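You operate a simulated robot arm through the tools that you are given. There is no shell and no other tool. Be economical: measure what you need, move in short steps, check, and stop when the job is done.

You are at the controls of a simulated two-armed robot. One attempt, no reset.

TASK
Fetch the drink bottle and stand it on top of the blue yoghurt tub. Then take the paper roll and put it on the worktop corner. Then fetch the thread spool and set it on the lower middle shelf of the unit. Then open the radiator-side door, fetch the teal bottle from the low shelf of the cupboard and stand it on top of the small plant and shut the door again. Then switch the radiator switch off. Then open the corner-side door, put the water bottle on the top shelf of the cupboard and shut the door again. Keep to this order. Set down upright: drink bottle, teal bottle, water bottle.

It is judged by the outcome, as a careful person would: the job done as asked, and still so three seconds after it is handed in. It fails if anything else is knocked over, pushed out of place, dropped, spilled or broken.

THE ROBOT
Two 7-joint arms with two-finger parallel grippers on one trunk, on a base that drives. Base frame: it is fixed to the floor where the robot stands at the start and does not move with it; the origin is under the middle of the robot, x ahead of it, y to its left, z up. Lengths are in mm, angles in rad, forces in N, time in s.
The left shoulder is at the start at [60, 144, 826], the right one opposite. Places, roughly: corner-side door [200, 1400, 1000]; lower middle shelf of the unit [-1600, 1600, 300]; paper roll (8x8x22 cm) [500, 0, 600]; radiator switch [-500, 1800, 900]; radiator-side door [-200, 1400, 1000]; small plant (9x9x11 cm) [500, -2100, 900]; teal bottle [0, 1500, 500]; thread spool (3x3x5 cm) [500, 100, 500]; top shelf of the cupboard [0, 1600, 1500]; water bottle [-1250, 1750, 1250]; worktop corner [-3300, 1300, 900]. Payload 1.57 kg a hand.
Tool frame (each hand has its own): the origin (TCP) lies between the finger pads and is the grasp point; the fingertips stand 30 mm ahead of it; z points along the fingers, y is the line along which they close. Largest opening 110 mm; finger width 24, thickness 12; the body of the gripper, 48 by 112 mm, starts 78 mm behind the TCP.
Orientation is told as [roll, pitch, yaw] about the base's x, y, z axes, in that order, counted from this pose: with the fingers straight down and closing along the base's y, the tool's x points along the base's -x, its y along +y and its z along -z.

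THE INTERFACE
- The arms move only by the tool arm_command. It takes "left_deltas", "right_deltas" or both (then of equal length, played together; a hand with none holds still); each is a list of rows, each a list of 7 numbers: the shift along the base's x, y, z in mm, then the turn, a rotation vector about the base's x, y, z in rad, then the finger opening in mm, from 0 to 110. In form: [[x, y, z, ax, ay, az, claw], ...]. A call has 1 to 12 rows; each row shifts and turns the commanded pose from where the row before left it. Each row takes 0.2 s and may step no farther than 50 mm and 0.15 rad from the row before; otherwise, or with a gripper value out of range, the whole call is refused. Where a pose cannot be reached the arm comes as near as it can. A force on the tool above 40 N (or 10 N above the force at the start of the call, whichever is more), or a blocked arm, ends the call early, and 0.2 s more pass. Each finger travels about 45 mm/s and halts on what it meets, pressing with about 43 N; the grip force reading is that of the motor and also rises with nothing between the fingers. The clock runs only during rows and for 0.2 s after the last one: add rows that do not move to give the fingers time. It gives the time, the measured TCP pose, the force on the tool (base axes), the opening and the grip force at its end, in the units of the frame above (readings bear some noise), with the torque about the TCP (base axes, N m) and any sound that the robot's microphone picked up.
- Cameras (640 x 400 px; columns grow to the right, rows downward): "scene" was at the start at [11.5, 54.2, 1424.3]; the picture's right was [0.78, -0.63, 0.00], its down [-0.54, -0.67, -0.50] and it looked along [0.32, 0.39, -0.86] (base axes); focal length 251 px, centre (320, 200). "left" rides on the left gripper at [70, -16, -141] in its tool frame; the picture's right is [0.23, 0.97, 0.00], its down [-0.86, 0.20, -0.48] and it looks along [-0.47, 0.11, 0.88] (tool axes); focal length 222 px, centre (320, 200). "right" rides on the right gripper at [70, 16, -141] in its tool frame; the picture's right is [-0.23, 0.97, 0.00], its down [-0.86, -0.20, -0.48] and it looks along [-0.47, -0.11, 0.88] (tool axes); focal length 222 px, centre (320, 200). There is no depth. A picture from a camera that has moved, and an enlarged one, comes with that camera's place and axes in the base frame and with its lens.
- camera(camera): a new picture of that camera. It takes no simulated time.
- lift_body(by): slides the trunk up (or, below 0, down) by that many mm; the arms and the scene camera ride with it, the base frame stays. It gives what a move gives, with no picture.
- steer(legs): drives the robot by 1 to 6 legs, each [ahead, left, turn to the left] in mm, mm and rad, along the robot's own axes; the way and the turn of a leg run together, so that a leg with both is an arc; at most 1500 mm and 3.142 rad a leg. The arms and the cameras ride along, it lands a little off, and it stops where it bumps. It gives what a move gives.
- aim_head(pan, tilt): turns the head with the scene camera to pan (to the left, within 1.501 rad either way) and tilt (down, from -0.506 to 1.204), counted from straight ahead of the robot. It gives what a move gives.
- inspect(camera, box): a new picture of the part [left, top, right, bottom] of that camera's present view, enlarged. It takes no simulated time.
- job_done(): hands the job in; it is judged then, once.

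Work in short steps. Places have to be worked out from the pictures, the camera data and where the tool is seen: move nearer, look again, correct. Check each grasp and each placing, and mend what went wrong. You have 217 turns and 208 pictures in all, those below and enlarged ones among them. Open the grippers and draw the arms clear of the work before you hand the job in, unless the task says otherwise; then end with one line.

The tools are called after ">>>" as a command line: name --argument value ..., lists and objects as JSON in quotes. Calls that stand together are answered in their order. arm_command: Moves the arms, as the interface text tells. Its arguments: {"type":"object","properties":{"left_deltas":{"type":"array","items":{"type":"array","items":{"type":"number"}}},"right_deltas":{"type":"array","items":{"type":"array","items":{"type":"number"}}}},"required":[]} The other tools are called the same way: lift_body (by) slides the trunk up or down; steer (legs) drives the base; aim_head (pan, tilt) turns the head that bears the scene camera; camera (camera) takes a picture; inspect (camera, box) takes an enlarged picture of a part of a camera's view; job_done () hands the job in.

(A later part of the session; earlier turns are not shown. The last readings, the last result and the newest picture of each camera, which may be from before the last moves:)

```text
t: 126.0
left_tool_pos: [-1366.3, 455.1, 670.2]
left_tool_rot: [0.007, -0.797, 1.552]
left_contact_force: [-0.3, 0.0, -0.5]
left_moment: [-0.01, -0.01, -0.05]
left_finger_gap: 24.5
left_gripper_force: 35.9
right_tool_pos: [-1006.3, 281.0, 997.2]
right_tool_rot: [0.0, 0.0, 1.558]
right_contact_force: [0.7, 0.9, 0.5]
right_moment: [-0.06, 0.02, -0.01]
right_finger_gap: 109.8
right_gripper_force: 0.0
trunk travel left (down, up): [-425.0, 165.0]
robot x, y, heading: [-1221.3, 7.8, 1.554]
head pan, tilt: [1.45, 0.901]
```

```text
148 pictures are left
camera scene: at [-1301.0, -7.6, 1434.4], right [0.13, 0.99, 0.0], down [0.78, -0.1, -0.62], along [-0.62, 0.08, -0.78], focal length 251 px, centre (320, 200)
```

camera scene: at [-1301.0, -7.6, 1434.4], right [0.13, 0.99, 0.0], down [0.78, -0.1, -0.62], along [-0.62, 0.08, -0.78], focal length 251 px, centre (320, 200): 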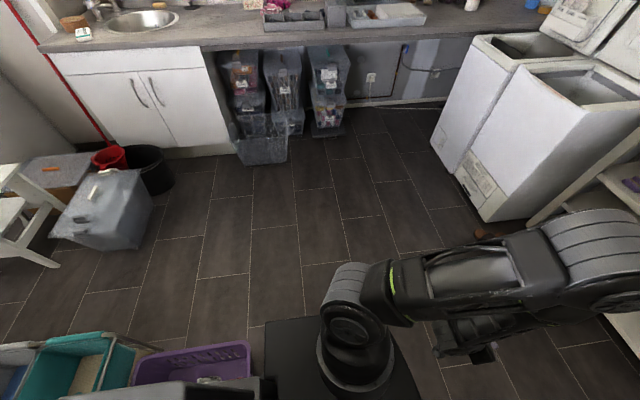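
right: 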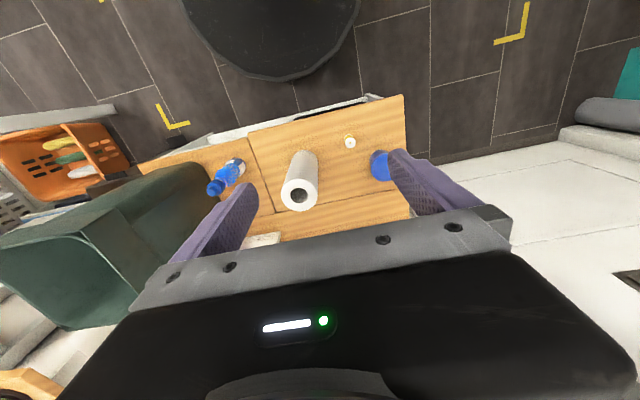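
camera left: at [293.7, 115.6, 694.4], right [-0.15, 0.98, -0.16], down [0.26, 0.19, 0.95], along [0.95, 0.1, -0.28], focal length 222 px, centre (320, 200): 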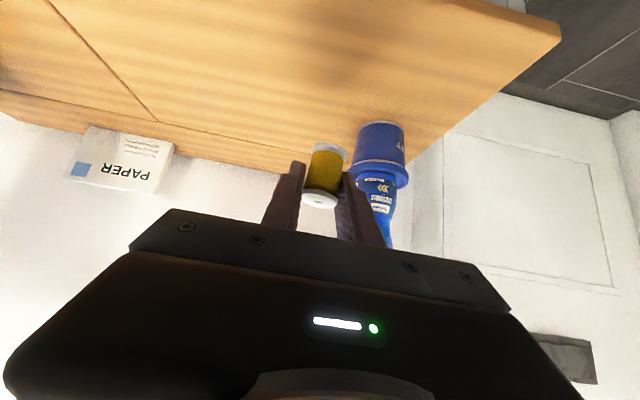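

Basket seems about where it was. Move straight ahead away from it, and look back at that spot.

>>> steer --legs '[[600, 0, 0]]'

>>> aim_head --pan 1.5 --tilt 1.0

>>> camera --camera "scene"

```text
t: 129.3
left_tool_pos: [-1356.1, 1050.3, 670.0]
left_tool_rot: [0.006, -0.797, 1.547]
left_contact_force: [-0.5, 0.4, -0.3]
left_moment: [0.01, -0.01, -0.02]
left_finger_gap: 25.0
left_gripper_force: 37.1
right_tool_pos: [-997.0, 875.5, 996.7]
right_tool_rot: [-0.002, 0.0, 1.554]
right_contact_force: [-0.5, 0.8, 0.2]
right_moment: [-0.01, 0.02, -0.02]
right_finger_gap: 109.9
right_gripper_force: 0.1
trunk travel left (down, up): [-425.0, 165.0]
robot x, y, heading: [-1217.0, 605.6, 1.552]
head pan, tilt: [1.45, 0.901]
```

```text
t: 130.0
left_tool_pos: [-1355.9, 1049.9, 670.0]
left_tool_rot: [0.008, -0.795, 1.548]
left_contact_force: [0.6, 0.5, 0.4]
left_moment: [0.0, 0.02, 0.01]
left_finger_gap: 24.8
left_gripper_force: 36.4
right_tool_pos: [-996.7, 874.2, 997.5]
right_tool_rot: [0.001, 0.0, 1.557]
right_contact_force: [0.1, 0.5, -0.6]
right_moment: [0.0, -0.03, 0.01]
right_finger_gap: 109.9
right_gripper_force: 0.1
trunk travel left (down, up): [-425.0, 165.0]
robot x, y, heading: [-1215.3, 607.5, 1.554]
head pan, tilt: [1.499, 1.0]
```

```text
147 pictures are left
camera scene: at [-1287.0, 583.3, 1427.2], right [0.09, 1.0, 0.0], down [0.84, -0.07, -0.54], along [-0.54, 0.05, -0.84], focal length 251 px, centre (320, 200)
```

scene: 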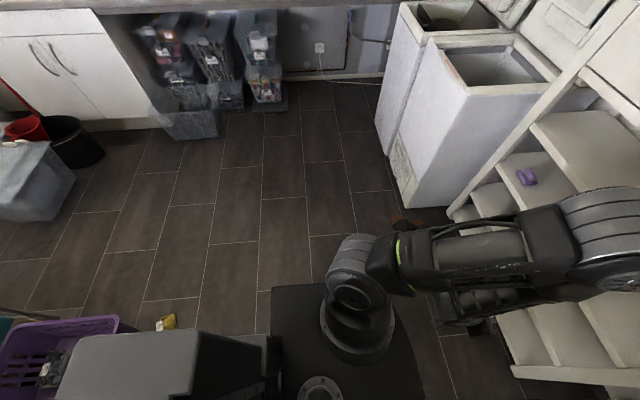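

The yellow item on the floor now sits at about x=-1530, whereas before it was at about (-1350,-175): the base pushed it. Zoom to see what it is.

>>> inspect --camera "scene" --box '[80, 280, 240, 380]'

```text
4.00 times, centred on (160, 330) of scene
camera zoom: at [-1287.0, 583.3, 1427.2], right [0.09, 1.0, 0.0], down [0.84, -0.07, -0.54], along [-0.54, 0.05, -0.84], focal length 1002 px, centre (960, -320)
```

zoom: 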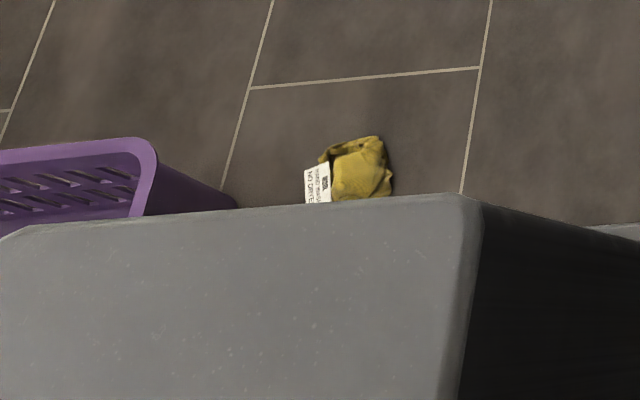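

It's a small yellow sock; I'll put it back after delivering the spool. The lower middle shelf is at z≈317, unit front y≈1440. Slide left, lower the trunk, and look at the shelf.

>>> steer --legs '[[0, 180, 0.015]]'

>>> lift_body --by -280

>>> aim_head --pan 0.15 --tilt 0.55

>>> camera --camera "scene"

>>> camera --camera "left"

```text
t: 131.5
left_tool_pos: [-1542.3, 1050.5, 670.0]
left_tool_rot: [0.007, -0.797, 1.56]
left_contact_force: [0.5, -0.3, 1.4]
left_moment: [0.0, -0.03, 0.01]
left_finger_gap: 25.2
left_gripper_force: 36.8
right_tool_pos: [-1180.5, 878.5, 998.8]
right_tool_rot: [-0.002, 0.0, 1.566]
right_contact_force: [-0.9, 0.1, 0.4]
right_moment: [0.01, 0.01, -0.01]
right_finger_gap: 109.9
right_gripper_force: 0.0
trunk travel left (down, up): [-425.0, 165.0]
robot x, y, heading: [-1395.6, 606.0, 1.565]
head pan, tilt: [1.499, 1.0]
```

```text
t: 134.3
left_tool_pos: [-1540.7, 1049.7, 389.8]
left_tool_rot: [0.006, -0.797, 1.559]
left_contact_force: [-0.8, 0.4, -0.9]
left_moment: [0.01, -0.01, -0.05]
left_finger_gap: 25.0
left_gripper_force: 36.9
right_tool_pos: [-1179.6, 878.6, 718.3]
right_tool_rot: [0.0, -0.001, 1.566]
right_contact_force: [0.2, -0.1, 0.3]
right_moment: [0.02, -0.01, 0.0]
right_finger_gap: 110.1
right_gripper_force: 0.1
trunk travel left (down, up): [-145.0, 445.0]
robot x, y, heading: [-1396.0, 604.5, 1.562]
head pan, tilt: [1.499, 1.0]
```

```text
t: 135.8
left_tool_pos: [-1540.7, 1049.1, 391.3]
left_tool_rot: [0.006, -0.795, 1.559]
left_contact_force: [-0.8, -0.7, -0.3]
left_moment: [0.01, 0.03, -0.05]
left_finger_gap: 25.0
left_gripper_force: 36.7
right_tool_pos: [-1178.9, 879.4, 717.9]
right_tool_rot: [0.001, -0.001, 1.566]
right_contact_force: [0.7, 0.5, -0.2]
right_moment: [0.01, 0.02, -0.03]
right_finger_gap: 110.2
right_gripper_force: 0.1
trunk travel left (down, up): [-145.0, 445.0]
robot x, y, heading: [-1393.6, 606.0, 1.57]
head pan, tilt: [0.15, 0.55]
```

```text
145 pictures are left
camera scene: at [-1409.9, 667.9, 1183.7], right [0.99, 0.15, 0.0], down [0.08, -0.52, -0.85], along [-0.12, 0.84, -0.52], focal length 251 px, centre (320, 200)
```

scene: 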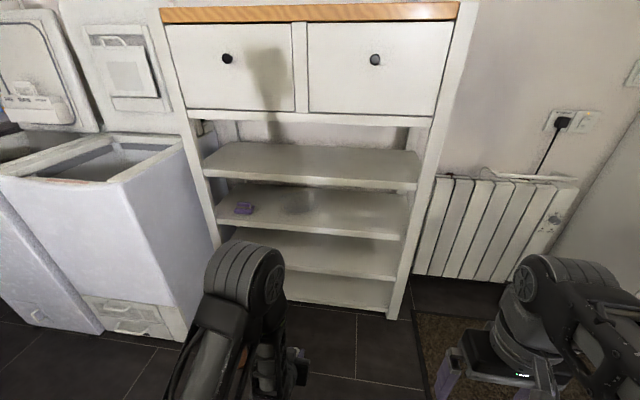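

```text
144 pictures are left
camera left: at [-1526.5, 900.1, 440.5], right [-0.98, -0.15, -0.16], down [-0.19, 0.26, 0.95], along [-0.1, 0.95, -0.28], focal length 222 px, centre (320, 200)
```

left: 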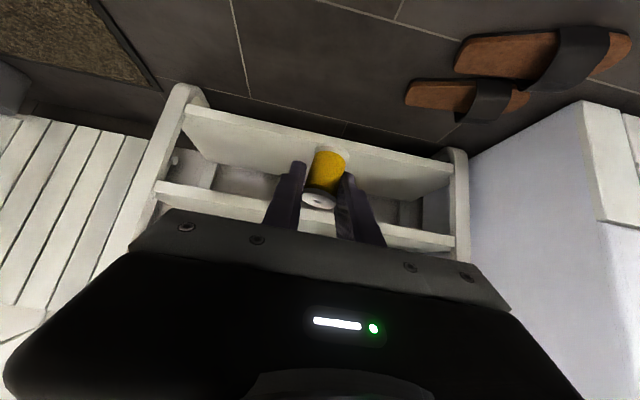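

Shelf front edge ≈ y 1459, top ≈ 328 (from both cameras). Drive ahead so the spool stops just short of the front, then re-measure.

>>> steer --legs '[[320, 0, 0]]'

>>> camera --camera "left"

>>> camera --camera "scene"

```text
t: 138.0
left_tool_pos: [-1536.7, 1371.0, 391.0]
left_tool_rot: [0.006, -0.795, 1.552]
left_contact_force: [0.0, 0.3, -0.6]
left_moment: [0.05, 0.0, 0.01]
left_finger_gap: 24.9
left_gripper_force: 36.5
right_tool_pos: [-1174.9, 1197.1, 718.5]
right_tool_rot: [-0.001, 0.0, 1.558]
right_contact_force: [0.6, 0.3, -0.7]
right_moment: [0.04, 0.01, 0.03]
right_finger_gap: 110.0
right_gripper_force: 0.0
trunk travel left (down, up): [-145.0, 445.0]
robot x, y, heading: [-1391.1, 922.9, 1.564]
head pan, tilt: [0.15, 0.55]
```

```text
143 pictures are left
camera left: at [-1522.5, 1220.4, 440.5], right [-0.98, -0.15, -0.16], down [-0.19, 0.26, 0.95], along [-0.1, 0.95, -0.28], focal length 222 px, centre (320, 200)
```

left: 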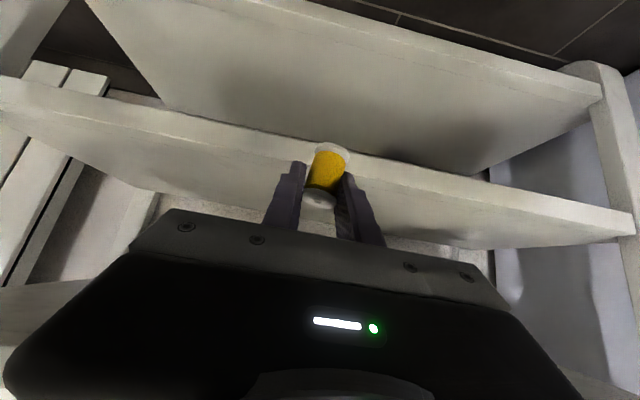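

```text
142 pictures are left
camera scene: at [-1407.1, 987.5, 1183.7], right [0.99, 0.14, 0.0], down [0.07, -0.52, -0.85], along [-0.12, 0.84, -0.52], focal length 251 px, centre (320, 200)
```

scene: 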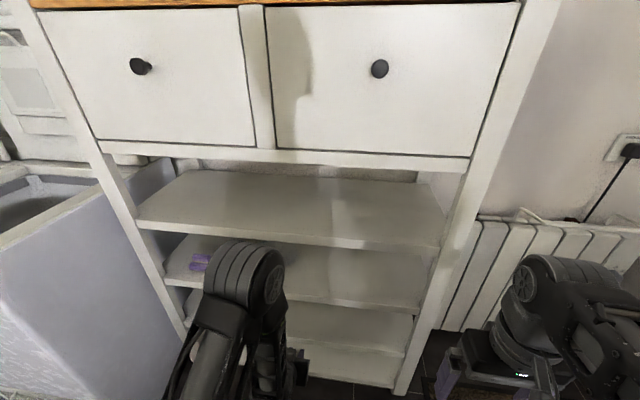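

Zoom to find the shelf lip precisely.

>>> inspect --camera "left" --box '[240, 90, 480, 260]'

```text
2.35 times, centred on (360, 175) of left
camera zoom: at [-1522.5, 1220.4, 440.5], right [-0.98, -0.15, -0.16], down [-0.19, 0.26, 0.95], along [-0.1, 0.95, -0.28], focal length 523 px, centre (226, 259)
```

zoom: 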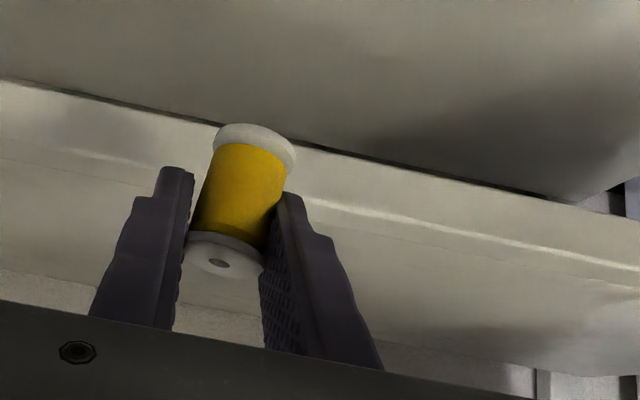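

Shelf top z≈331, front y≈1459. Lower to TCP 380 and move in to y≈1517.

>>> arm_command --left_deltas '[[0, 20, -11, 0, 0, 0, 10], [0, 40, 0, 0, 0, 0, 10], [0, 40, 0, 0, 0, 0, 10], [0, 40, 0, 0, 0, 0, 10], [0, 6, 0, 0, 0, 0, 10], [0, 0, 0, 0, 0, 0, 10]]'

>>> camera --camera "left"

>>> camera --camera "scene"

```text
t: 139.4
left_tool_pos: [-1535.9, 1517.7, 378.4]
left_tool_rot: [0.006, -0.796, 1.553]
left_contact_force: [-0.4, -0.6, 0.3]
left_moment: [-0.02, 0.03, -0.02]
left_finger_gap: 24.9
left_gripper_force: 36.4
right_tool_pos: [-1175.4, 1198.5, 717.5]
right_tool_rot: [0.001, -0.001, 1.56]
right_contact_force: [-0.8, 0.2, 1.1]
right_moment: [0.02, 0.04, -0.02]
right_finger_gap: 110.3
right_gripper_force: 0.0
trunk travel left (down, up): [-145.0, 445.0]
robot x, y, heading: [-1390.4, 925.8, 1.558]
head pan, tilt: [0.15, 0.55]
```

```text
140 pictures are left
camera left: at [-1521.8, 1367.5, 428.1], right [-0.98, -0.15, -0.16], down [-0.19, 0.26, 0.95], along [-0.1, 0.95, -0.28], focal length 222 px, centre (320, 200)
```

left: 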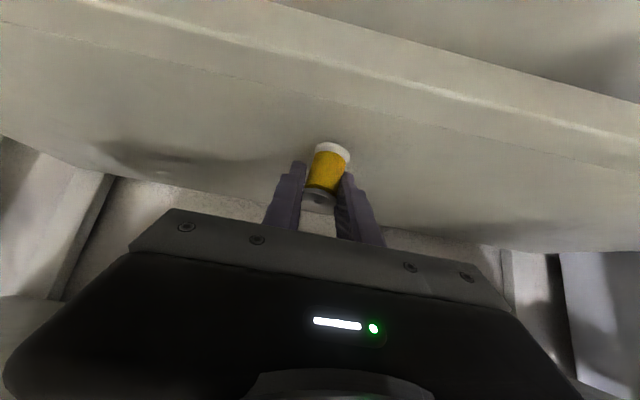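

```text
139 pictures are left
camera scene: at [-1407.1, 987.7, 1183.7], right [0.99, 0.14, 0.0], down [0.07, -0.52, -0.85], along [-0.12, 0.84, -0.52], focal length 251 px, centre (320, 200)
```

scene: 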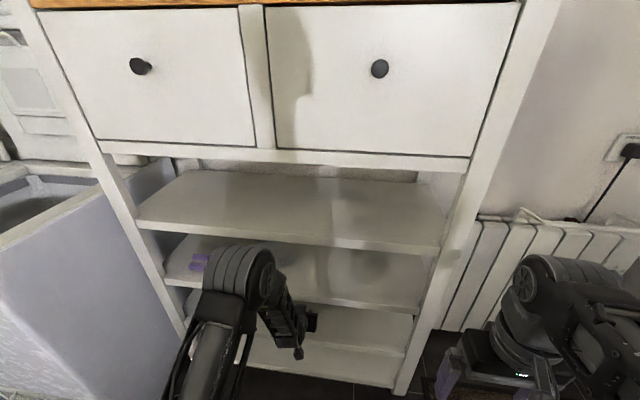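

Spool is inside. Lower gently to contact.

>>> arm_command --left_deltas '[[0, 10, -4, 0, 0, 0, 10], [0, 0, -3, 0, 0, 0, 10], [0, 0, 0, 0, 0, 0, 10]]'

>>> arm_command --left_deltas '[[0, 0, -3, 0, 0, 0, 10], [0, 0, 0, 0, 0, 0, 10]]'

>>> inspect --camera "left" --box '[240, 90, 480, 260]'

```text
t: 140.2
left_tool_pos: [-1535.7, 1528.1, 373.7]
left_tool_rot: [0.006, -0.8, 1.554]
left_contact_force: [-1.3, -2.1, 10.8]
left_moment: [-0.02, -0.14, -0.06]
left_finger_gap: 24.5
left_gripper_force: 35.9
right_tool_pos: [-1174.7, 1197.1, 717.3]
right_tool_rot: [0.0, -0.002, 1.561]
right_contact_force: [-0.2, 0.0, -0.1]
right_moment: [0.04, -0.03, 0.02]
right_finger_gap: 109.9
right_gripper_force: 0.0
trunk travel left (down, up): [-145.0, 445.0]
robot x, y, heading: [-1394.6, 928.2, 1.559]
head pan, tilt: [0.15, 0.55]
```

```text
t: 140.8
left_tool_pos: [-1535.7, 1528.9, 371.3]
left_tool_rot: [0.008, -0.803, 1.552]
left_contact_force: [-3.4, -3.2, 27.3]
left_moment: [-0.1, -0.1, -0.01]
left_finger_gap: 24.6
left_gripper_force: 36.2
right_tool_pos: [-1175.0, 1196.5, 718.6]
right_tool_rot: [0.001, 0.0, 1.56]
right_contact_force: [0.2, -0.6, -0.3]
right_moment: [0.01, 0.01, 0.01]
right_finger_gap: 109.9
right_gripper_force: 0.1
trunk travel left (down, up): [-145.0, 445.0]
robot x, y, heading: [-1394.0, 925.3, 1.564]
head pan, tilt: [0.15, 0.55]
```

```text
2.35 times, centred on (360, 175) of left
camera zoom: at [-1522.1, 1378.1, 420.7], right [-0.98, -0.15, -0.16], down [-0.19, 0.25, 0.95], along [-0.1, 0.96, -0.27], focal length 523 px, centre (226, 259)
```

zoom: 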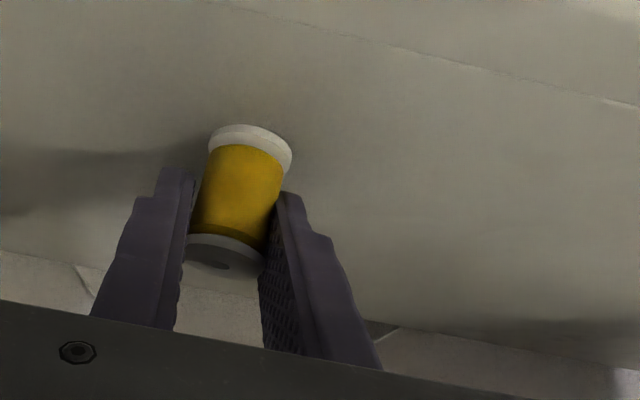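

On the shelf. Ease up 2 mm, open, and withdraw straight back (−y).

>>> arm_command --left_deltas '[[0, 0, 2, 0, 0, 0, 10], [0, 0, 0, 0, 0, 0, 32], [0, 0, 0, 0, 0, 0, 45], [0, 0, 0, 0, 0, 0, 60], [0, 0, 0, 0, 0, 0, 60], [0, -20, 4, 0, 0, 0, 60], [0, -40, 5, 0, 0, 0, 60], [0, -45, 0, 0, 0, 0, 60], [0, -45, 0, 0, 0, 0, 60], [0, 0, 0, 0, 0, 0, 60]]'

>>> camera --camera "left"

```text
t: 143.0
left_tool_pos: [-1536.1, 1378.0, 382.1]
left_tool_rot: [0.007, -0.796, 1.555]
left_contact_force: [0.2, -0.1, -0.6]
left_moment: [0.03, -0.01, -0.03]
left_finger_gap: 60.0
left_gripper_force: 0.0
right_tool_pos: [-1175.3, 1198.1, 717.0]
right_tool_rot: [0.0, 0.001, 1.56]
right_contact_force: [-0.4, -0.5, 0.6]
right_moment: [-0.03, 0.02, -0.01]
right_finger_gap: 110.4
right_gripper_force: 0.0
trunk travel left (down, up): [-145.0, 445.0]
robot x, y, heading: [-1396.2, 925.5, 1.562]
head pan, tilt: [0.15, 0.55]
```

```text
137 pictures are left
camera left: at [-1523.0, 1227.1, 431.2], right [-0.98, -0.15, -0.16], down [-0.19, 0.26, 0.95], along [-0.1, 0.95, -0.28], focal length 222 px, centre (320, 200)
```

left: 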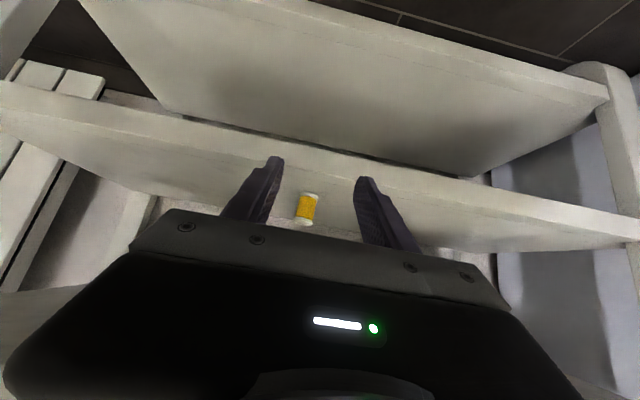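

Spool is upright on the shelf. Now back away, restore the left hand to vertical, and turn to face the sock.

>>> steer --legs '[[-420, 0, 0]]'

>>> arm_command --left_deltas '[[0, -10, 40, -0.131, 0, 0, 90], [0, -10, 40, -0.131, 0, 0, 110], [0, -10, 40, -0.131, 0, 0, 110], [0, -10, 40, -0.131, 0, 0, 110], [0, -10, 40, -0.131, 0, 0, 110], [0, -10, 40, -0.14, 0, 0, 110], [0, 0, 40, 0, 0, 0, 110], [-20, 0, 40, 0, 0, 0, 110], [-20, 0, 0, 0, 0, 0, 110]]'

>>> steer --legs '[[0, 0, 3.14]]'

>>> aim_head --pan -0.15 --tilt 0.9

>>> camera --camera "scene"

```text
t: 145.6
left_tool_pos: [-1542.3, 953.4, 380.0]
left_tool_rot: [0.005, -0.795, 1.558]
left_contact_force: [0.2, -0.7, -0.2]
left_moment: [-0.01, -0.02, 0.03]
left_finger_gap: 60.1
left_gripper_force: 0.1
right_tool_pos: [-1180.4, 775.4, 716.7]
right_tool_rot: [0.0, -0.001, 1.564]
right_contact_force: [0.4, 0.1, 0.3]
right_moment: [-0.04, -0.02, -0.02]
right_finger_gap: 109.9
right_gripper_force: 0.0
trunk travel left (down, up): [-145.0, 445.0]
robot x, y, heading: [-1398.4, 498.5, 1.566]
head pan, tilt: [0.15, 0.55]
```

```text
t: 147.6
left_tool_pos: [-1581.8, 896.3, 698.7]
left_tool_rot: [-0.002, 0.0, 1.559]
left_contact_force: [0.2, -0.6, -0.1]
left_moment: [-0.01, 0.01, -0.03]
left_finger_gap: 110.3
left_gripper_force: 0.1
left hand out of reach, approached as far as the arm can: row 1
right_tool_pos: [-1180.1, 773.9, 717.0]
right_tool_rot: [0.001, 0.0, 1.564]
right_contact_force: [-0.3, 0.3, 0.8]
right_moment: [0.01, 0.01, 0.0]
right_finger_gap: 110.3
right_gripper_force: 0.1
trunk travel left (down, up): [-145.0, 445.0]
robot x, y, heading: [-1397.1, 502.4, 1.562]
head pan, tilt: [0.15, 0.55]
```

```text
t: 155.3
left_tool_pos: [-1206.6, 112.2, 697.8]
left_tool_rot: [-0.002, 0.0, -1.566]
left_contact_force: [0.4, -0.2, -0.1]
left_moment: [0.02, -0.01, -0.01]
left_finger_gap: 110.0
left_gripper_force: 0.1
right_tool_pos: [-1609.5, 227.7, 718.5]
right_tool_rot: [0.0, 0.0, -1.563]
right_contact_force: [-1.1, 0.6, 0.0]
right_moment: [0.01, 0.02, -0.02]
right_finger_gap: 110.2
right_gripper_force: 0.0
trunk travel left (down, up): [-145.0, 445.0]
robot x, y, heading: [-1397.8, 503.9, -1.562]
head pan, tilt: [0.15, 0.55]
```

```text
t: 156.2
left_tool_pos: [-1206.3, 111.4, 697.0]
left_tool_rot: [-0.002, 0.001, -1.566]
left_contact_force: [-0.5, -0.6, -0.6]
left_moment: [-0.01, 0.03, 0.03]
left_finger_gap: 109.8
left_gripper_force: 0.0
right_tool_pos: [-1609.3, 228.4, 718.1]
right_tool_rot: [0.0, 0.0, -1.562]
right_contact_force: [-0.1, -0.5, -0.2]
right_moment: [0.01, 0.03, 0.02]
right_finger_gap: 110.2
right_gripper_force: 0.1
trunk travel left (down, up): [-145.0, 445.0]
robot x, y, heading: [-1399.1, 504.8, -1.561]
head pan, tilt: [-0.15, 0.901]
```

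```text
136 pictures are left
camera scene: at [-1408.8, 459.6, 1154.5], right [-0.99, 0.14, 0.0], down [0.11, 0.78, -0.62], along [-0.09, -0.62, -0.78], focal length 251 px, centre (320, 200)
```

scene: 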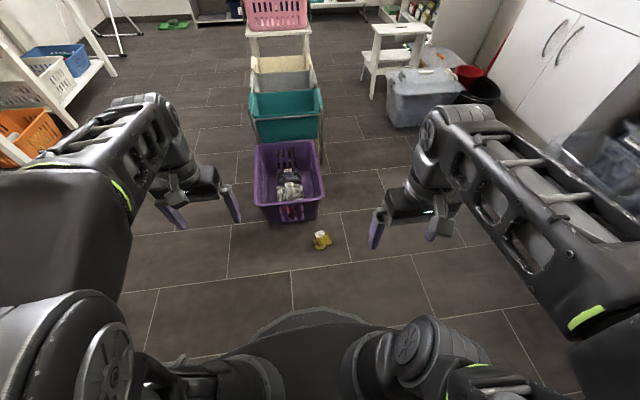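

Zoom on the basket and sock to see whether the basket was shifted too.

>>> inspect --camera "scene" --box '[220, 120, 380, 270]'

```text
2.67 times, centred on (300, 195) of scene
camera zoom: at [-1408.8, 459.6, 1154.5], right [-0.99, 0.14, 0.0], down [0.11, 0.78, -0.62], along [-0.09, -0.62, -0.78], focal length 668 px, centre (373, 213)
```

zoom: 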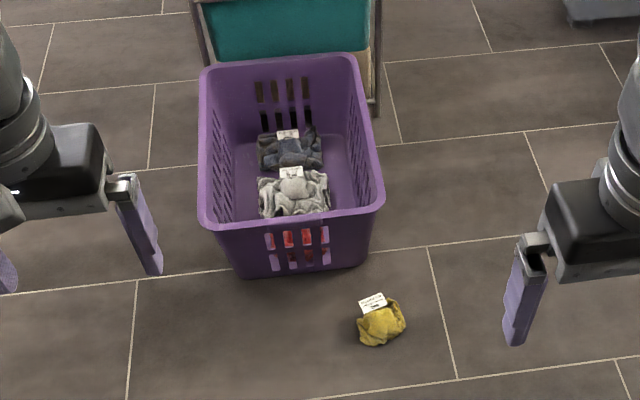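

The basket is aligned with the tiles and not displaced; only the sock moved (~165 mm in −x). Drive closer, lower the trunk, and pick it up with the right hand (left hand lifted out of the way).

>>> steer --legs '[[180, 0, 0]]'

>>> lift_body --by -140

>>> arm_command --left_deltas '[[20, 0, 40, 0, 0, 0, 110], [20, 0, 40, 0, 0, 0, 110], [20, 0, 40, 0, 0, 0, 110], [20, 0, 40, 0, 0, 0, 110], [0, 0, 0, 0, 0, 0, 110], [0, 0, 0, 0, 0, 0, 110], [0, 0, 0, 0, 0, 0, 110], [0, 0, 0, 0, 0, 0, 110]]' --right_deltas '[[12, -28, -38, 0, 0, 0, 110], [12, -28, -38, 0, 0, 0, 110], [12, -28, -38, 0, 0, 0, 110], [12, -28, -38, 0, 0, 0, 110], [12, -28, -38, 0, 0, 0, 110], [12, -28, -38, 0, 0, 0, 110], [12, -28, -38, 0, 0, 0, 110], [12, -28, -38, 0, 0, 0, 110]]'

>>> camera --camera "right"

>>> camera --camera "scene"

```text
t: 157.7
left_tool_pos: [-1203.8, -70.9, 698.2]
left_tool_rot: [-0.004, 0.0, -1.562]
left_contact_force: [-0.2, 0.3, -0.6]
left_moment: [-0.02, 0.02, 0.03]
left_finger_gap: 110.1
left_gripper_force: 0.0
right_tool_pos: [-1607.7, 43.2, 717.8]
right_tool_rot: [-0.001, 0.0, -1.56]
right_contact_force: [-0.2, 0.7, -0.5]
right_moment: [-0.01, 0.0, 0.0]
right_finger_gap: 110.2
right_gripper_force: 0.1
trunk travel left (down, up): [-145.0, 445.0]
robot x, y, heading: [-1396.0, 315.7, -1.563]
head pan, tilt: [-0.15, 0.901]
```

```text
t: 159.4
left_tool_pos: [-1202.5, -71.4, 557.7]
left_tool_rot: [0.0, 0.0, -1.563]
left_contact_force: [-0.9, 0.8, 0.1]
left_moment: [0.01, 0.02, -0.01]
left_finger_gap: 110.1
left_gripper_force: 0.2
right_tool_pos: [-1607.8, 42.5, 577.5]
right_tool_rot: [-0.003, -0.001, -1.562]
right_contact_force: [-0.5, 0.3, -0.5]
right_moment: [0.01, -0.02, 0.03]
right_finger_gap: 109.6
right_gripper_force: 0.2
trunk travel left (down, up): [-5.0, 585.0]
robot x, y, heading: [-1397.0, 321.1, -1.56]
head pan, tilt: [-0.15, 0.901]
```

```text
t: 161.2
left_tool_pos: [-1162.0, -81.6, 605.1]
left_tool_rot: [-0.001, -0.002, -1.563]
left_contact_force: [0.6, -0.4, 0.4]
left_moment: [-0.03, -0.01, -0.01]
left_finger_gap: 109.8
left_gripper_force: 0.0
left hand out of reach, approached as far as the arm can: row 2, 3, 4
right_tool_pos: [-1509.8, -181.4, 274.3]
right_tool_rot: [-0.004, -0.002, -1.557]
right_contact_force: [-0.4, 0.1, 0.1]
right_moment: [0.03, -0.02, 0.02]
right_finger_gap: 109.9
right_gripper_force: 0.0
trunk travel left (down, up): [-5.0, 585.0]
robot x, y, heading: [-1397.1, 321.9, -1.561]
head pan, tilt: [-0.15, 0.901]
```

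```text
134 pictures are left
camera right: at [-1493.9, -113.0, 414.6], right [0.98, -0.22, 0.0], down [-0.19, -0.86, 0.48], along [-0.1, -0.47, -0.88], focal length 222 px, centre (320, 200)
```

right: 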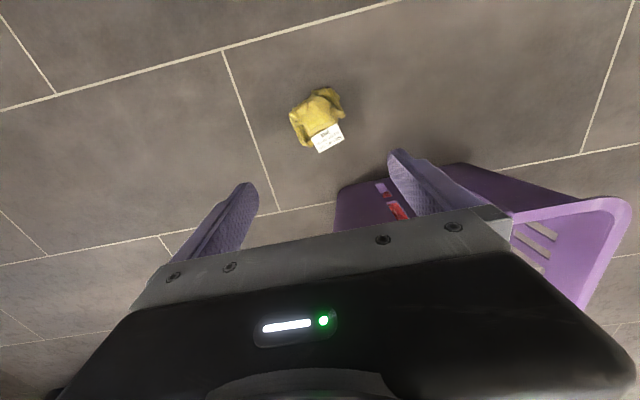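

```text
133 pictures are left
camera scene: at [-1407.0, 276.9, 1014.5], right [-0.99, 0.14, 0.0], down [0.11, 0.78, -0.62], along [-0.09, -0.62, -0.78], focal length 251 px, centre (320, 200)
```

scene: 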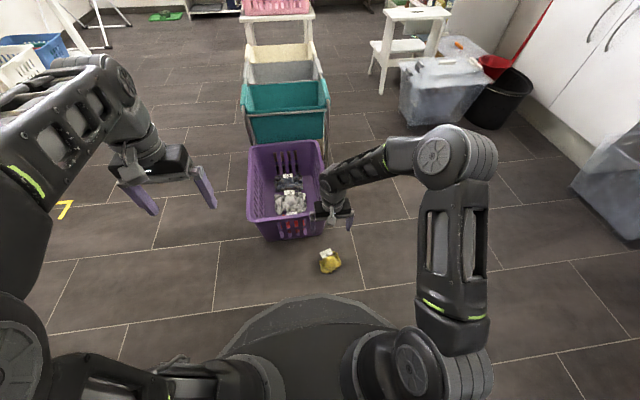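

Sock at [-1508,-168]. Descend over it and close.

>>> arm_command --right_deltas '[[2, 13, -40, 0, 0, 0, 110], [0, 0, -48, 0, 0, 0, 110], [0, 0, -48, 0, 0, 0, 110], [0, 0, -48, 0, 0, 0, 110], [0, 0, -30, 0, 0, 0, 110], [0, 0, -18, 0, 0, 0, 110], [0, 0, 0, 0, 0, 0, 80], [0, 0, 0, 0, 0, 0, 60], [0, 0, 0, 0, 0, 0, 40], [0, 0, 0, 0, 0, 0, 25], [0, 0, 0, 0, 0, 0, 10]]'

>>> camera --camera "right"

```text
t: 163.6
left_tool_pos: [-1163.1, -82.4, 604.9]
left_tool_rot: [-0.002, 0.0, -1.565]
left_contact_force: [0.0, 0.7, -0.5]
left_moment: [-0.03, -0.01, 0.02]
left_finger_gap: 110.2
left_gripper_force: 0.0
right_tool_pos: [-1509.5, -167.3, 43.1]
right_tool_rot: [0.001, 0.0, -1.562]
right_contact_force: [0.5, -0.6, -0.3]
right_moment: [0.04, 0.0, 0.0]
right_finger_gap: 94.3
right_gripper_force: 42.7
trunk travel left (down, up): [-5.0, 585.0]
robot x, y, heading: [-1397.9, 318.7, -1.557]
head pan, tilt: [-0.15, 0.901]
```

```text
132 pictures are left
camera right: at [-1494.9, -98.1, 183.0], right [0.98, -0.22, 0.0], down [-0.19, -0.86, 0.48], along [-0.1, -0.47, -0.88], focal length 222 px, centre (320, 200)
```

right: 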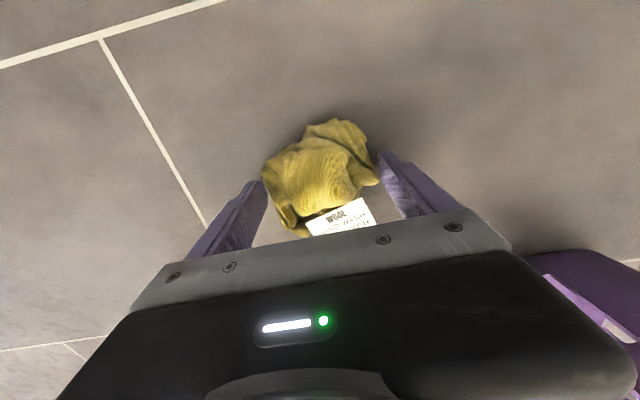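

Gripped (94 mm wide). Lift, carry +158 in x back to its place, set down, release, rise.

>>> arm_command --right_deltas '[[0, 0, 35, 0, 0, 0, 60], [40, -2, 0, 0, 0, 0, 60], [40, -2, 0, 0, 0, 0, 60], [40, -2, 0, 0, 0, 0, 60], [38, 0, 0, 0, 0, 0, 60], [0, 0, 0, 0, 0, 0, 60], [0, 0, -20, 0, 0, 0, 60], [0, 0, -14, 0, 0, 0, 60], [0, 0, 0, 0, 0, 0, 60]]'

>>> arm_command --right_deltas '[[0, 0, 0, 0, 0, 0, 100], [0, 0, 0, 0, 0, 0, 110], [0, 0, 0, 0, 0, 0, 110], [0, 0, 40, 0, 0, 0, 110], [0, 0, 48, 0, 0, 0, 110], [0, 0, 48, 0, 0, 0, 110], [-10, 30, 40, 0, 0, 0, 110], [-10, 30, 40, 0, 0, 0, 110], [-10, 30, 40, 0, 0, 0, 110], [-10, 30, 30, 0, 0, 0, 110]]'

>>> camera --camera "scene"

```text
t: 165.6
left_tool_pos: [-1163.0, -82.0, 606.6]
left_tool_rot: [-0.002, -0.002, -1.563]
left_contact_force: [-0.3, 0.1, -0.7]
left_moment: [0.01, 0.0, 0.0]
left_finger_gap: 110.0
left_gripper_force: 0.0
right_tool_pos: [-1350.0, -172.2, 43.0]
right_tool_rot: [0.0, 0.0, -1.561]
right_contact_force: [-0.8, 4.4, 15.3]
right_moment: [0.06, 0.69, -0.2]
right_finger_gap: 94.3
right_gripper_force: 42.8
trunk travel left (down, up): [-5.0, 585.0]
robot x, y, heading: [-1395.2, 319.4, -1.561]
head pan, tilt: [-0.15, 0.901]
```

```text
refused: row 7 steps farther than a row can; nothing moved
```

```text
131 pictures are left
camera scene: at [-1406.9, 277.4, 1014.7], right [-0.99, 0.14, 0.0], down [0.11, 0.78, -0.62], along [-0.09, -0.62, -0.78], focal length 251 px, centre (320, 200)
```

scene: 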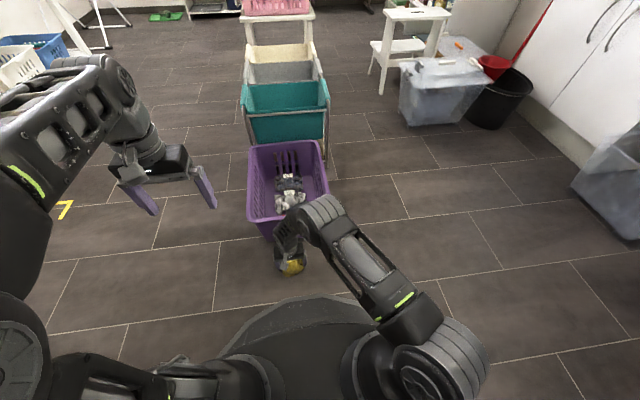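

Set down. Release and rise (smaller steps).

>>> arm_command --right_deltas '[[0, 0, 0, 0, 0, 0, 100], [0, 0, 0, 0, 0, 0, 110], [0, 0, 0, 0, 0, 0, 110], [0, 0, 40, 0, 0, 0, 110], [0, 0, 48, 0, 0, 0, 110], [0, 0, 48, 0, 0, 0, 110], [-10, 25, 40, 0, 0, 0, 110], [-10, 25, 40, 0, 0, 0, 110], [-10, 25, 40, 0, 0, 0, 110], [-10, 25, 40, 0, 0, 0, 110], [-15, 25, 40, 0, 0, 0, 110], [-15, 25, 40, 0, 0, 0, 110]]'

>>> camera --camera "scene"

```text
t: 168.2
left_tool_pos: [-1163.0, -82.2, 605.6]
left_tool_rot: [-0.002, 0.0, -1.563]
left_contact_force: [0.1, 0.0, 0.6]
left_moment: [0.01, 0.03, 0.02]
left_finger_gap: 109.9
left_gripper_force: 0.0
right_tool_pos: [-1420.7, -24.7, 419.0]
right_tool_rot: [-0.003, 0.002, -1.558]
right_contact_force: [-0.3, -0.7, -0.2]
right_moment: [0.02, 0.03, 0.01]
right_finger_gap: 110.0
right_gripper_force: 0.1
trunk travel left (down, up): [-5.0, 585.0]
robot x, y, heading: [-1392.2, 321.4, -1.56]
head pan, tilt: [-0.15, 0.901]
```

```text
130 pictures are left
camera scene: at [-1406.7, 276.4, 1014.3], right [-0.99, 0.14, 0.0], down [0.11, 0.78, -0.62], along [-0.09, -0.61, -0.78], focal length 251 px, centre (320, 200)
```

scene: 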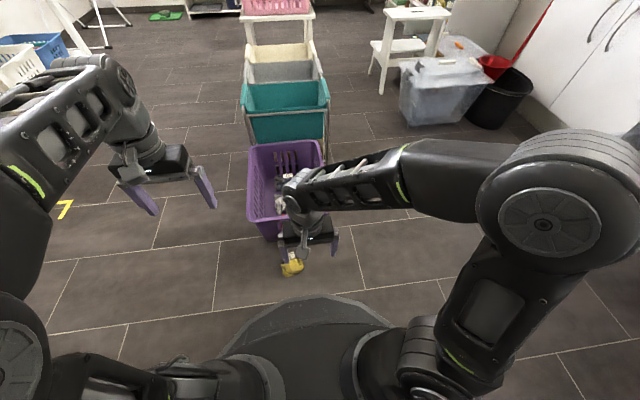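

Sock restored. Now raise the trunk, turn to face the cupboard (+y) and drive to in front of it.

>>> lift_body --by 420

>>> steer --legs '[[-150, 0, 0], [0, 0, 3.13], [0, -1150, 0]]'

>>> aim_head --pan 0.0 --tilt 0.4

>>> camera --camera "scene"

```text
refused: 420 is not a number from -400 to 400
```

```text
t: 182.5
left_tool_pos: [-511.6, 941.5, 606.6]
left_tool_rot: [-0.001, -0.002, 1.64]
left_contact_force: [0.5, 0.6, -0.3]
left_moment: [0.01, 0.01, -0.02]
left_finger_gap: 109.8
left_gripper_force: 0.0
right_tool_pos: [-250.5, 899.5, 418.7]
right_tool_rot: [-0.003, 0.001, 1.642]
right_contact_force: [-0.5, -0.6, 0.1]
right_moment: [0.01, 0.03, -0.02]
right_finger_gap: 110.0
right_gripper_force: 0.1
trunk travel left (down, up): [-5.0, 585.0]
robot x, y, heading: [-256.2, 552.6, 1.641]
head pan, tilt: [-0.15, 0.901]
```

```text
t: 183.4
left_tool_pos: [-511.5, 939.6, 606.9]
left_tool_rot: [-0.003, -0.001, 1.639]
left_contact_force: [-0.5, 0.0, -0.9]
left_moment: [-0.02, -0.05, 0.03]
left_finger_gap: 109.9
left_gripper_force: 0.0
right_tool_pos: [-251.1, 897.6, 418.7]
right_tool_rot: [-0.002, 0.0, 1.643]
right_contact_force: [0.2, 0.0, -0.4]
right_moment: [-0.01, -0.02, 0.02]
right_finger_gap: 109.9
right_gripper_force: 0.1
trunk travel left (down, up): [-5.0, 585.0]
robot x, y, heading: [-255.7, 554.4, 1.644]
head pan, tilt: [0.0, 0.4]
```

```text
129 pictures are left
camera scene: at [-261.1, 618.6, 1057.3], right [1.0, 0.07, 0.0], down [0.03, -0.39, -0.92], along [-0.07, 0.92, -0.39], focal length 251 px, centre (320, 200)
```

scene: 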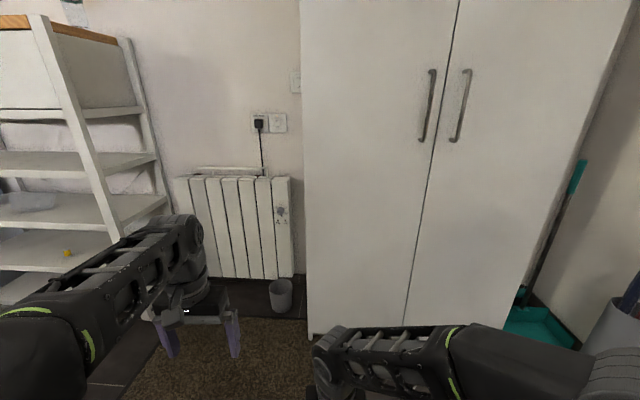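

Raise the trunk, square up to the cupboard at about (50, 670) and re-measure the handles.

>>> lift_body --by 400

>>> steer --legs '[[110, 0, -0.073], [0, -306, 0]]'

>>> aim_head --pan 0.1 --tilt 0.45

>>> camera --camera "scene"

```text
t: 187.2
left_tool_pos: [-511.3, 940.8, 1006.6]
left_tool_rot: [-0.001, -0.002, 1.637]
left_contact_force: [0.7, 0.8, -0.2]
left_moment: [0.0, 0.0, -0.01]
left_finger_gap: 109.9
left_gripper_force: 0.0
right_tool_pos: [-251.7, 898.8, 817.7]
right_tool_rot: [-0.003, 0.0, 1.642]
right_contact_force: [0.4, 0.6, -1.1]
right_moment: [0.03, 0.01, -0.04]
right_finger_gap: 109.9
right_gripper_force: 0.0
trunk travel left (down, up): [-405.0, 185.0]
robot x, y, heading: [-256.0, 556.9, 1.643]
head pan, tilt: [0.0, 0.4]
```

```text
t: 190.1
left_tool_pos: [-182.5, 1065.2, 1005.7]
left_tool_rot: [-0.002, -0.003, 1.573]
left_contact_force: [0.2, -0.2, -1.0]
left_moment: [-0.03, 0.03, 0.01]
left_finger_gap: 109.8
left_gripper_force: 0.2
right_tool_pos: [74.0, 1006.2, 819.6]
right_tool_rot: [-0.001, 0.0, 1.578]
right_contact_force: [-0.1, -0.6, 0.0]
right_moment: [0.02, 0.01, -0.01]
right_finger_gap: 110.0
right_gripper_force: 0.0
trunk travel left (down, up): [-405.0, 185.0]
robot x, y, heading: [49.7, 660.6, 1.576]
head pan, tilt: [0.0, 0.4]
```

```text
t: 190.7
left_tool_pos: [-182.8, 1065.2, 1005.7]
left_tool_rot: [0.0, -0.002, 1.573]
left_contact_force: [0.0, 0.7, 0.2]
left_moment: [0.0, 0.0, -0.03]
left_finger_gap: 110.2
left_gripper_force: 0.0
right_tool_pos: [74.5, 1006.8, 817.5]
right_tool_rot: [-0.003, 0.0, 1.578]
right_contact_force: [0.8, -0.3, 0.1]
right_moment: [-0.01, 0.02, 0.03]
right_finger_gap: 109.9
right_gripper_force: 0.1
trunk travel left (down, up): [-405.0, 185.0]
robot x, y, heading: [47.3, 666.2, 1.576]
head pan, tilt: [0.099, 0.45]
```

```text
128 pictures are left
camera scene: at [36.6, 726.5, 1452.8], right [0.99, 0.1, 0.0], down [0.05, -0.43, -0.9], along [-0.09, 0.9, -0.44], focal length 251 px, centre (320, 200)
```

scene: 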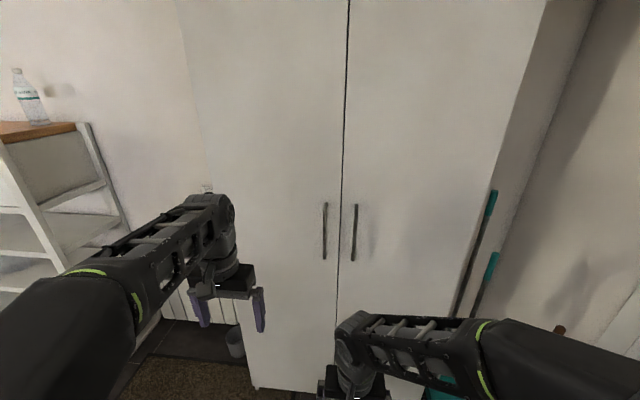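

Triangulated: left handle at x≈-16, y≈1400, z 915–1112. Turn the left hand to point at the door (+y) while moving forward a bit.

>>> arm_command --left_deltas '[[3, 12, 0, 0.131, 0, 0, 110], [3, 12, 0, 0.131, 0, 0, 110], [3, 12, 0, 0.131, 0, 0, 110], [3, 12, 0, 0.131, 0, 0, 100], [3, 12, 0, 0.131, 0, 0, 90], [3, 12, 0, 0.131, 0, 0, 80], [3, 12, 0, 0.131, 0, 0, 80], [3, 12, 0, 0.131, 0, 0, 80], [3, 12, 0, 0.131, 0, 0, 80], [3, 12, 0, 0.131, 0, 0, 80], [3, 12, 0, 0.131, 0, 0, 80], [3, 12, 0, 0.131, 0, 0, 80]]'

>>> camera --camera "left"

>>> camera --camera "scene"

```text
t: 193.3
left_tool_pos: [-140.5, 1205.6, 1004.4]
left_tool_rot: [-0.072, -1.455, 1.604]
left_contact_force: [-0.2, -0.2, -0.6]
left_moment: [0.01, 0.03, 0.01]
left_finger_gap: 79.8
left_gripper_force: 0.0
left hand out of reach, approached as far as the arm can: row 9, 11, 12
right_tool_pos: [73.5, 1007.7, 817.5]
right_tool_rot: [-0.004, 0.0, 1.577]
right_contact_force: [0.0, 0.2, -0.1]
right_moment: [-0.02, 0.01, -0.01]
right_finger_gap: 110.0
right_gripper_force: 0.0
trunk travel left (down, up): [-405.0, 185.0]
robot x, y, heading: [46.4, 661.7, 1.577]
head pan, tilt: [0.099, 0.45]
```

```text
127 pictures are left
camera left: at [-130.5, 1057.1, 953.0], right [-0.97, 0.01, -0.23], down [-0.22, -0.37, 0.9], along [-0.08, 0.93, 0.36], focal length 222 px, centre (320, 200)
```

left: 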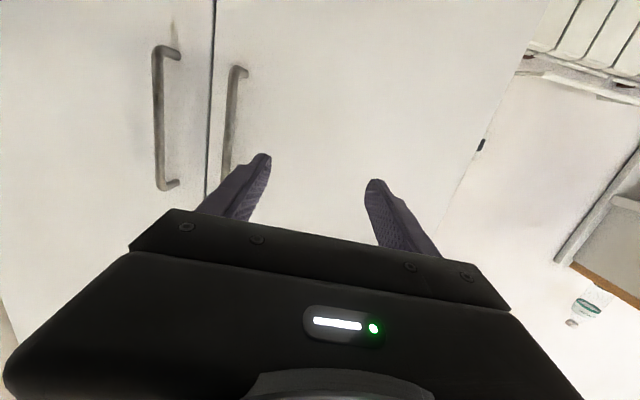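

```text
126 pictures are left
camera scene: at [36.6, 727.1, 1452.7], right [0.99, 0.11, 0.0], down [0.05, -0.43, -0.9], along [-0.1, 0.9, -0.44], focal length 251 px, centre (320, 200)
```

scene: 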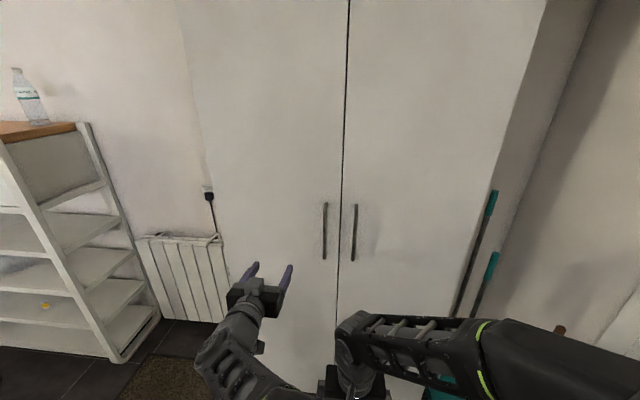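

Refined: handle at x≈-12, y≈1375–1400. Approach in front of it, straightening the hand, and look again.

>>> arm_command --left_deltas '[[32, 20, 2, 0.055, 0, 0.015, 70], [32, 20, 2, 0.055, 0, 0.015, 60], [32, 30, 2, 0, 0, 0, 60], [31, 35, 0, 0, 0, 0, 60], [0, 0, 0, 0, 0, 0, 60]]'

>>> camera --camera "left"

>>> inspect --camera "scene" --box '[240, 160, 440, 320]'

```text
t: 194.1
left_tool_pos: [-92.1, 1257.9, 1034.3]
left_tool_rot: [-1.649, -1.376, -3.042]
left_contact_force: [-0.6, -0.2, 0.5]
left_moment: [0.02, -0.06, 0.02]
left_finger_gap: 60.1
left_gripper_force: 0.1
right_tool_pos: [78.4, 1010.5, 814.6]
right_tool_rot: [-0.007, -0.005, 1.568]
right_contact_force: [-0.2, 9.7, -14.6]
right_moment: [-0.4, -0.66, -0.36]
right_finger_gap: 110.1
right_gripper_force: 0.0
trunk travel left (down, up): [-405.0, 185.0]
robot x, y, heading: [47.7, 666.5, 1.576]
head pan, tilt: [0.099, 0.45]
stopped in row 3 (right hand): the force on the tool passed its limit (the readings are from after the stop); the commanded pose is now the measured one
```

```text
125 pictures are left
camera left: at [-60.3, 1118.8, 967.9], right [-0.91, -0.01, -0.41], down [-0.35, -0.5, 0.79], along [-0.22, 0.87, 0.45], focal length 222 px, centre (320, 200)
```

left: 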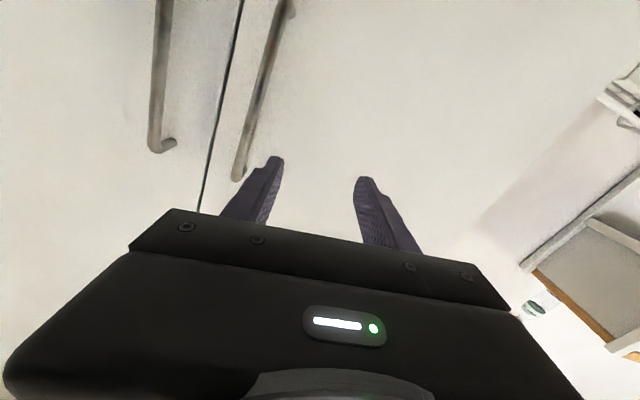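

```text
2.50 times, centred on (340, 240) of scene
camera zoom: at [36.3, 726.3, 1452.8], right [0.99, 0.11, 0.0], down [0.05, -0.43, -0.9], along [-0.09, 0.9, -0.44], focal length 626 px, centre (270, 100)
```

zoom: 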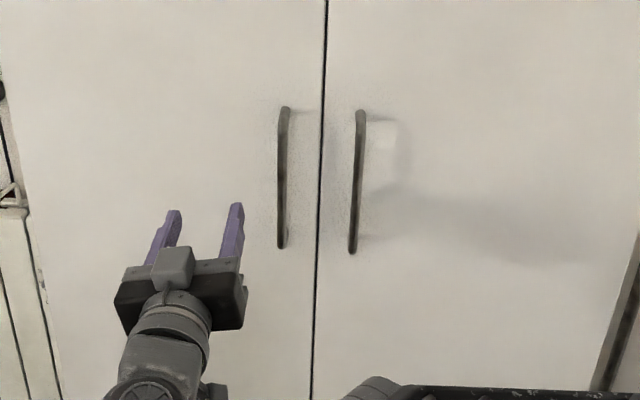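

The arms touched each other. Move the right hand well off to the right first.

>>> arm_command --right_deltas '[[40, 0, -10, 0, 0, 0, 110], [45, -10, 0, 0, 0, 0, 110], [45, -10, 0, 0, 0, 0, 110], [45, -15, 0, 0, 0, 0, 110], [45, -15, 0, 0, 0, 0, 110], [40, -20, 0, 0, 0, 0, 110]]'

>>> camera --camera "scene"

```text
t: 195.5
left_tool_pos: [-124.3, 1263.0, 1023.1]
left_tool_rot: [-1.536, -1.375, -3.093]
left_contact_force: [-0.5, 0.0, 0.4]
left_moment: [-0.04, 0.03, -0.04]
left_finger_gap: 60.0
left_gripper_force: 0.1
right_tool_pos: [337.6, 942.3, 809.6]
right_tool_rot: [-0.005, 0.0, 1.571]
right_contact_force: [-0.2, 0.6, -0.7]
right_moment: [0.02, 0.01, -0.02]
right_finger_gap: 109.9
right_gripper_force: 0.1
right hand out of reach, approached as far as the arm can: row 6
trunk travel left (down, up): [-405.0, 185.0]
robot x, y, heading: [46.5, 664.9, 1.578]
head pan, tilt: [0.099, 0.45]
```

```text
123 pictures are left
camera scene: at [37.1, 726.1, 1452.8], right [0.99, 0.11, 0.0], down [0.05, -0.43, -0.9], along [-0.1, 0.9, -0.43], focal length 251 px, centre (320, 200)
```

scene: 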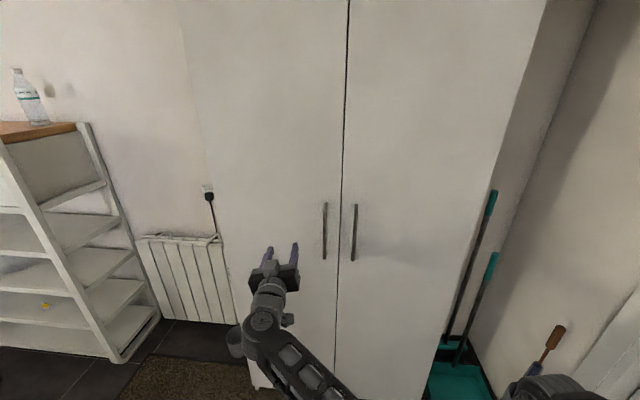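

Right arm clear. Fix the left hand's roll/yaw and move in front of the handle.

>>> arm_command --left_deltas '[[28, 0, -3, 0, 0.098, -0.041, 60], [28, 0, -3, 0, 0.098, -0.041, 60], [28, 20, -3, 0, 0, 0, 60], [28, 20, 0, 0, 0, 0, 60], [0, 0, 0, 0, 0, 0, 60]]'

>>> camera --camera "left"

>>> inspect --camera "scene" --box '[240, 160, 440, 320]'

```text
t: 196.2
left_tool_pos: [-112.5, 1278.7, 1003.7]
left_tool_rot: [-1.023, -1.493, 2.678]
left_contact_force: [-0.3, -0.1, -0.1]
left_moment: [0.01, 0.01, -0.02]
left_finger_gap: 60.2
left_gripper_force: 0.1
right_tool_pos: [339.2, 943.6, 808.3]
right_tool_rot: [-0.005, 0.0, 1.568]
right_contact_force: [-0.5, -0.4, 0.8]
right_moment: [-0.02, -0.02, 0.01]
right_finger_gap: 110.1
right_gripper_force: 0.0
trunk travel left (down, up): [-405.0, 185.0]
robot x, y, heading: [43.6, 662.8, 1.579]
head pan, tilt: [0.099, 0.45]
stopped in row 3 (left hand): the arm was blocked; the commanded pose is now the measured one
```

```text
122 pictures are left
camera left: at [-79.9, 1137.4, 943.4], right [-0.95, -0.09, -0.29], down [-0.22, -0.46, 0.86], along [-0.21, 0.88, 0.42], focal length 222 px, centre (320, 200)
```

left: 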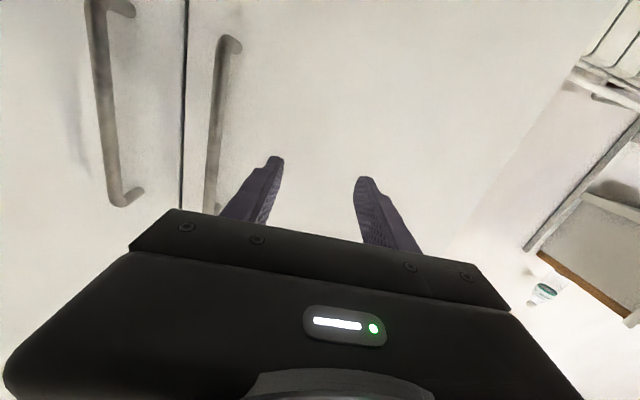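

```text
2.50 times, centred on (340, 240) of scene
camera zoom: at [36.7, 726.4, 1452.7], right [0.99, 0.11, 0.0], down [0.05, -0.43, -0.9], along [-0.09, 0.9, -0.44], focal length 626 px, centre (270, 100)
```

zoom: 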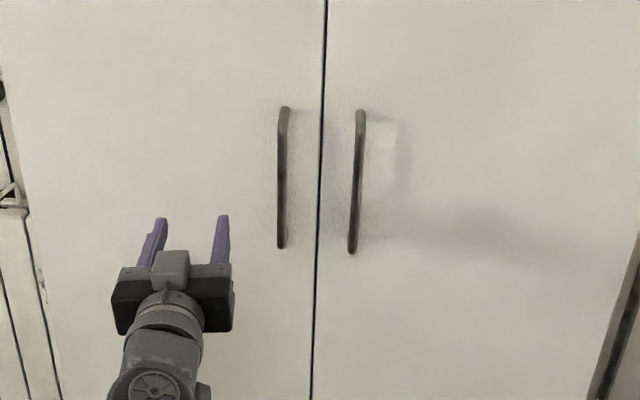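

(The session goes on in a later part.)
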